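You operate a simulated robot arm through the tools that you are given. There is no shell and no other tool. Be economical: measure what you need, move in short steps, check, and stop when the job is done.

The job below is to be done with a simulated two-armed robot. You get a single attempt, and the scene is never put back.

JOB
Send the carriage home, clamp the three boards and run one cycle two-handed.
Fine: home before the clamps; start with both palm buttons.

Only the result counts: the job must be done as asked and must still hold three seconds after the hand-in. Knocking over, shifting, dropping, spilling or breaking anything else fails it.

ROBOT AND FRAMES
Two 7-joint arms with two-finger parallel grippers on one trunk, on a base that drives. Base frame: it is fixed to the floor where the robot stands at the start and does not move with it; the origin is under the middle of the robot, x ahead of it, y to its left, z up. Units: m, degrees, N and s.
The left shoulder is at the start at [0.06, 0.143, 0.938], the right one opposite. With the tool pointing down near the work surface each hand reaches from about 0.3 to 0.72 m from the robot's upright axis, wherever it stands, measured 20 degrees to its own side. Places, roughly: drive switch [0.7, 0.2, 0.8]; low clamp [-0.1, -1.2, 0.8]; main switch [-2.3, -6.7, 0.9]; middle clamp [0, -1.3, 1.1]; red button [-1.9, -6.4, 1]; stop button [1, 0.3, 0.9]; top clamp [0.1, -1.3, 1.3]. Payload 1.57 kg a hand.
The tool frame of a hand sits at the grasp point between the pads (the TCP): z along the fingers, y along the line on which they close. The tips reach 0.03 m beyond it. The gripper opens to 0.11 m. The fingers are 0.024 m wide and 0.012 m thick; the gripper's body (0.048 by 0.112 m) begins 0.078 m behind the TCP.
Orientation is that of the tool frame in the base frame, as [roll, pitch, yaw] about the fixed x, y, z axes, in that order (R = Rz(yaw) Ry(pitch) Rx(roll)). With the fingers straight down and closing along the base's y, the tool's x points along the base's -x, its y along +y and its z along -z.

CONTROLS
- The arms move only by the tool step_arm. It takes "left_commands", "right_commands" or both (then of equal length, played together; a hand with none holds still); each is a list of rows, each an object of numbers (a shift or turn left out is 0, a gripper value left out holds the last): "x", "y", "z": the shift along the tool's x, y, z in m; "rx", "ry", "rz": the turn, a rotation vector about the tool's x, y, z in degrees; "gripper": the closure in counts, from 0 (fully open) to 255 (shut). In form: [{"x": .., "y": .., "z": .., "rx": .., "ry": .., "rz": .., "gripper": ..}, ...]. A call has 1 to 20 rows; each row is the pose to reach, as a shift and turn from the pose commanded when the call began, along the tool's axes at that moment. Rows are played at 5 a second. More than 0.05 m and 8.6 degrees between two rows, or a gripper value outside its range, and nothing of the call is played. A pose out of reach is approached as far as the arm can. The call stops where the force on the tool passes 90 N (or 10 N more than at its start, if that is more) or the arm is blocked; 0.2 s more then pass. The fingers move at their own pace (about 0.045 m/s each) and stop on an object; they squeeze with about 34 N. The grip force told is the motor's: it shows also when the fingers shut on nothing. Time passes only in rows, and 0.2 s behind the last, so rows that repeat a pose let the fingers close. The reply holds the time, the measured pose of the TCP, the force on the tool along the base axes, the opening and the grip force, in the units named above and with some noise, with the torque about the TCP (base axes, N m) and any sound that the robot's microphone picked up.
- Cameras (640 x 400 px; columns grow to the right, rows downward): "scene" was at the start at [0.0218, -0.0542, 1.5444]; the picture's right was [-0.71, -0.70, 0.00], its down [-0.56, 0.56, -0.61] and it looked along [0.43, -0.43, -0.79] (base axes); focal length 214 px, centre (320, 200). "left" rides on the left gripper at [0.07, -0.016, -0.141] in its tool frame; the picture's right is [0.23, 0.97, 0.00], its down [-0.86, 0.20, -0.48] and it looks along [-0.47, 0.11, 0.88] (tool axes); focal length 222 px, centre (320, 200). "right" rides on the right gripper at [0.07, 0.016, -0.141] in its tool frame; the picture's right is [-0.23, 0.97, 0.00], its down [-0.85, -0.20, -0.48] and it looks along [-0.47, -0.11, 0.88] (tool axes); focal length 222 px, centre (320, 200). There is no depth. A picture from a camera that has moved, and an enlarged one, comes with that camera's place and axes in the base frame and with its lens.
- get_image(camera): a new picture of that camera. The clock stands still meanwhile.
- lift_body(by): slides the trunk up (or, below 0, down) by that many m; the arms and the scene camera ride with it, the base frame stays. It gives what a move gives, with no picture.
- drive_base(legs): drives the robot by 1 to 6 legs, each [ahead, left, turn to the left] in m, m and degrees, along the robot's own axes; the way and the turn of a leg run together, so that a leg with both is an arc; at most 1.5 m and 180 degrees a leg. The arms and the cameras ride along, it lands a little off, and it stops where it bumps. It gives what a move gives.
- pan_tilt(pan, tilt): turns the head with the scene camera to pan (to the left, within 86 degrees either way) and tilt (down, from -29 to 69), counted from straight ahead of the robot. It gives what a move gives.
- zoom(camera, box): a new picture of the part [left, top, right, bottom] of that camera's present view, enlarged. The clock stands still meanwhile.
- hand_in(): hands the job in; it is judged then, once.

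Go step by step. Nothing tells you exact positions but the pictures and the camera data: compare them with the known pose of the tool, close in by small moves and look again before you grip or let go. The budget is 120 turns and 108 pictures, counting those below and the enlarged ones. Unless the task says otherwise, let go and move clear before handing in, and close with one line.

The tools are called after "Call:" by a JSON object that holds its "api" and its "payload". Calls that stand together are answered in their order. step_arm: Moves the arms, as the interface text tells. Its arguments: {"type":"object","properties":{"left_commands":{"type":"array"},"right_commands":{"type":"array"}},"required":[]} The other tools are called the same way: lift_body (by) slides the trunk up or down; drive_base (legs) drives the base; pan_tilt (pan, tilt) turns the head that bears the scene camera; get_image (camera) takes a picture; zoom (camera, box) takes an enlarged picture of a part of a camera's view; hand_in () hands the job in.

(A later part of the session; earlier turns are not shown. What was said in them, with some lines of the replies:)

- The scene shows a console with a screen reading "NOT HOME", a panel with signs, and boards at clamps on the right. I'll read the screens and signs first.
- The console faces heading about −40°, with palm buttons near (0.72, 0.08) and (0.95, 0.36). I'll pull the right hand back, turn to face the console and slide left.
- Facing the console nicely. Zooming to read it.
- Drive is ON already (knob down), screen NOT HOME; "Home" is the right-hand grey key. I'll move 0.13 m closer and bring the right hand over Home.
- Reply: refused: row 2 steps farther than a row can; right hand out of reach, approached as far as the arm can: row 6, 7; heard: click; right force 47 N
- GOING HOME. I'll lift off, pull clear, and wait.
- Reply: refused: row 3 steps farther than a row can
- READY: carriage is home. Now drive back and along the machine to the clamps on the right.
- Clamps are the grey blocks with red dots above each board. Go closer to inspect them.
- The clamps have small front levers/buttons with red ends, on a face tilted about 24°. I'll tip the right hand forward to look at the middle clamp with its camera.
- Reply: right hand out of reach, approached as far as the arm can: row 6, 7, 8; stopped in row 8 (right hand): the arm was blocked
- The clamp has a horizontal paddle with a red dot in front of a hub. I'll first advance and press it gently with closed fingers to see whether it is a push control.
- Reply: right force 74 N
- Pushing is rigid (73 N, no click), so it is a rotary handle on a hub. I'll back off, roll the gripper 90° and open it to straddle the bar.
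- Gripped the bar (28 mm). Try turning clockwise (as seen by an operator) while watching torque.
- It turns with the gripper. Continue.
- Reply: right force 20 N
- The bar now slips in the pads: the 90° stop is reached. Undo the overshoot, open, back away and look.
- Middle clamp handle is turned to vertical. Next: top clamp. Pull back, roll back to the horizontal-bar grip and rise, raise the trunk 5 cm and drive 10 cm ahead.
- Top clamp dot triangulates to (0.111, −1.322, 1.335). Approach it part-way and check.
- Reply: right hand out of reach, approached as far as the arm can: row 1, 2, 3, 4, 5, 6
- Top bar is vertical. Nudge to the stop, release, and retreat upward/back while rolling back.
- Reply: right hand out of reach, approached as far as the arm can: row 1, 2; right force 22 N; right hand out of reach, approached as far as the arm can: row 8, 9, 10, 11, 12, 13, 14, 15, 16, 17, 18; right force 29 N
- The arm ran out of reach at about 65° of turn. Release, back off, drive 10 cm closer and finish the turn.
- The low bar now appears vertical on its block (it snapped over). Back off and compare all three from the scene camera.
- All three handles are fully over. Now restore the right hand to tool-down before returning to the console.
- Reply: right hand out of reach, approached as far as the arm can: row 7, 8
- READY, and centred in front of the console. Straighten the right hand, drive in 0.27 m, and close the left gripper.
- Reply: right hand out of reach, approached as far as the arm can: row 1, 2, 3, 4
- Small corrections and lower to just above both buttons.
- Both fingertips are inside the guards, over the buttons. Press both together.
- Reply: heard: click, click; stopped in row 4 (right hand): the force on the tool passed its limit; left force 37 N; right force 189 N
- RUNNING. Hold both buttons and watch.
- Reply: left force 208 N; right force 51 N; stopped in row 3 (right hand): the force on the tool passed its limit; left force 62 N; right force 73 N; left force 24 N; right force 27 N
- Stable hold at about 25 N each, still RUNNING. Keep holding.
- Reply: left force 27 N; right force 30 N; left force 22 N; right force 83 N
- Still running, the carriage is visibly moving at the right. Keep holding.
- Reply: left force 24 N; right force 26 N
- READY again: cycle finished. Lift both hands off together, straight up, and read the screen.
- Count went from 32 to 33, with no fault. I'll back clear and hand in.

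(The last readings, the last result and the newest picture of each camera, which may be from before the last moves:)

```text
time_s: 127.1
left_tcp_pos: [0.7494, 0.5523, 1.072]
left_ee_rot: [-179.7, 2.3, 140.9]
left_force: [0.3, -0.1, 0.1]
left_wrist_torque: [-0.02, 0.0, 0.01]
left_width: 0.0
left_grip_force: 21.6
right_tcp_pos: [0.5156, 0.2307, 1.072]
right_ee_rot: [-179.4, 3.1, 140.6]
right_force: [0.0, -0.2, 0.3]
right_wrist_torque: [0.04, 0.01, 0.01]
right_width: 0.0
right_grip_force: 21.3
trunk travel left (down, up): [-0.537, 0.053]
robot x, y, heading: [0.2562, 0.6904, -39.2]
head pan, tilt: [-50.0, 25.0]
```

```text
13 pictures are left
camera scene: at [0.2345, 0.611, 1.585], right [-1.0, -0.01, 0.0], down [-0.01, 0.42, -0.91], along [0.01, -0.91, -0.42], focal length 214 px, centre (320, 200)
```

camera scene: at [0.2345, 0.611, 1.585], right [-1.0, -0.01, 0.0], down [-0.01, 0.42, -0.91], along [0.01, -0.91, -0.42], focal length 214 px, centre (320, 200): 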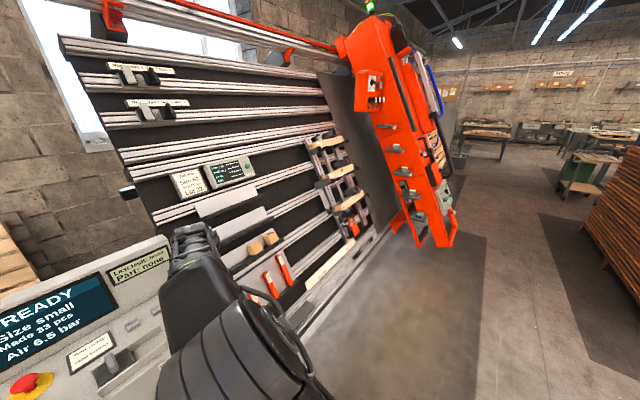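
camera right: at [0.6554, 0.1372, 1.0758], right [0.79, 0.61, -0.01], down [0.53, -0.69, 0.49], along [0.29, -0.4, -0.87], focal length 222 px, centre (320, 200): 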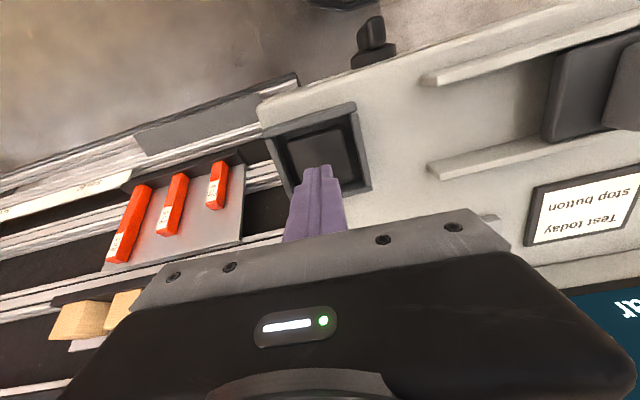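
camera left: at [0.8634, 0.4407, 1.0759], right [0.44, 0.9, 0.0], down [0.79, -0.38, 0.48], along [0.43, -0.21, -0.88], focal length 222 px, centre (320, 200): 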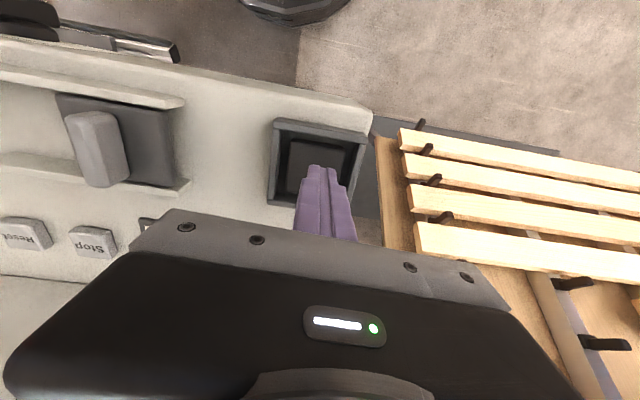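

Everything is in place: the screen reads READY, 33 pieces made, no fault, and the boards are still seated. Handing in.

Call:
{"api": "hand_in", "payload": {}}

```text
The job is handed in.
```

The carriage was sent home first. I then turned all three clamp handles to their closed position and ran one cycle by pressing both palm buttons together. The screen is back at READY with 33 pieces made (32 before) and no fault.
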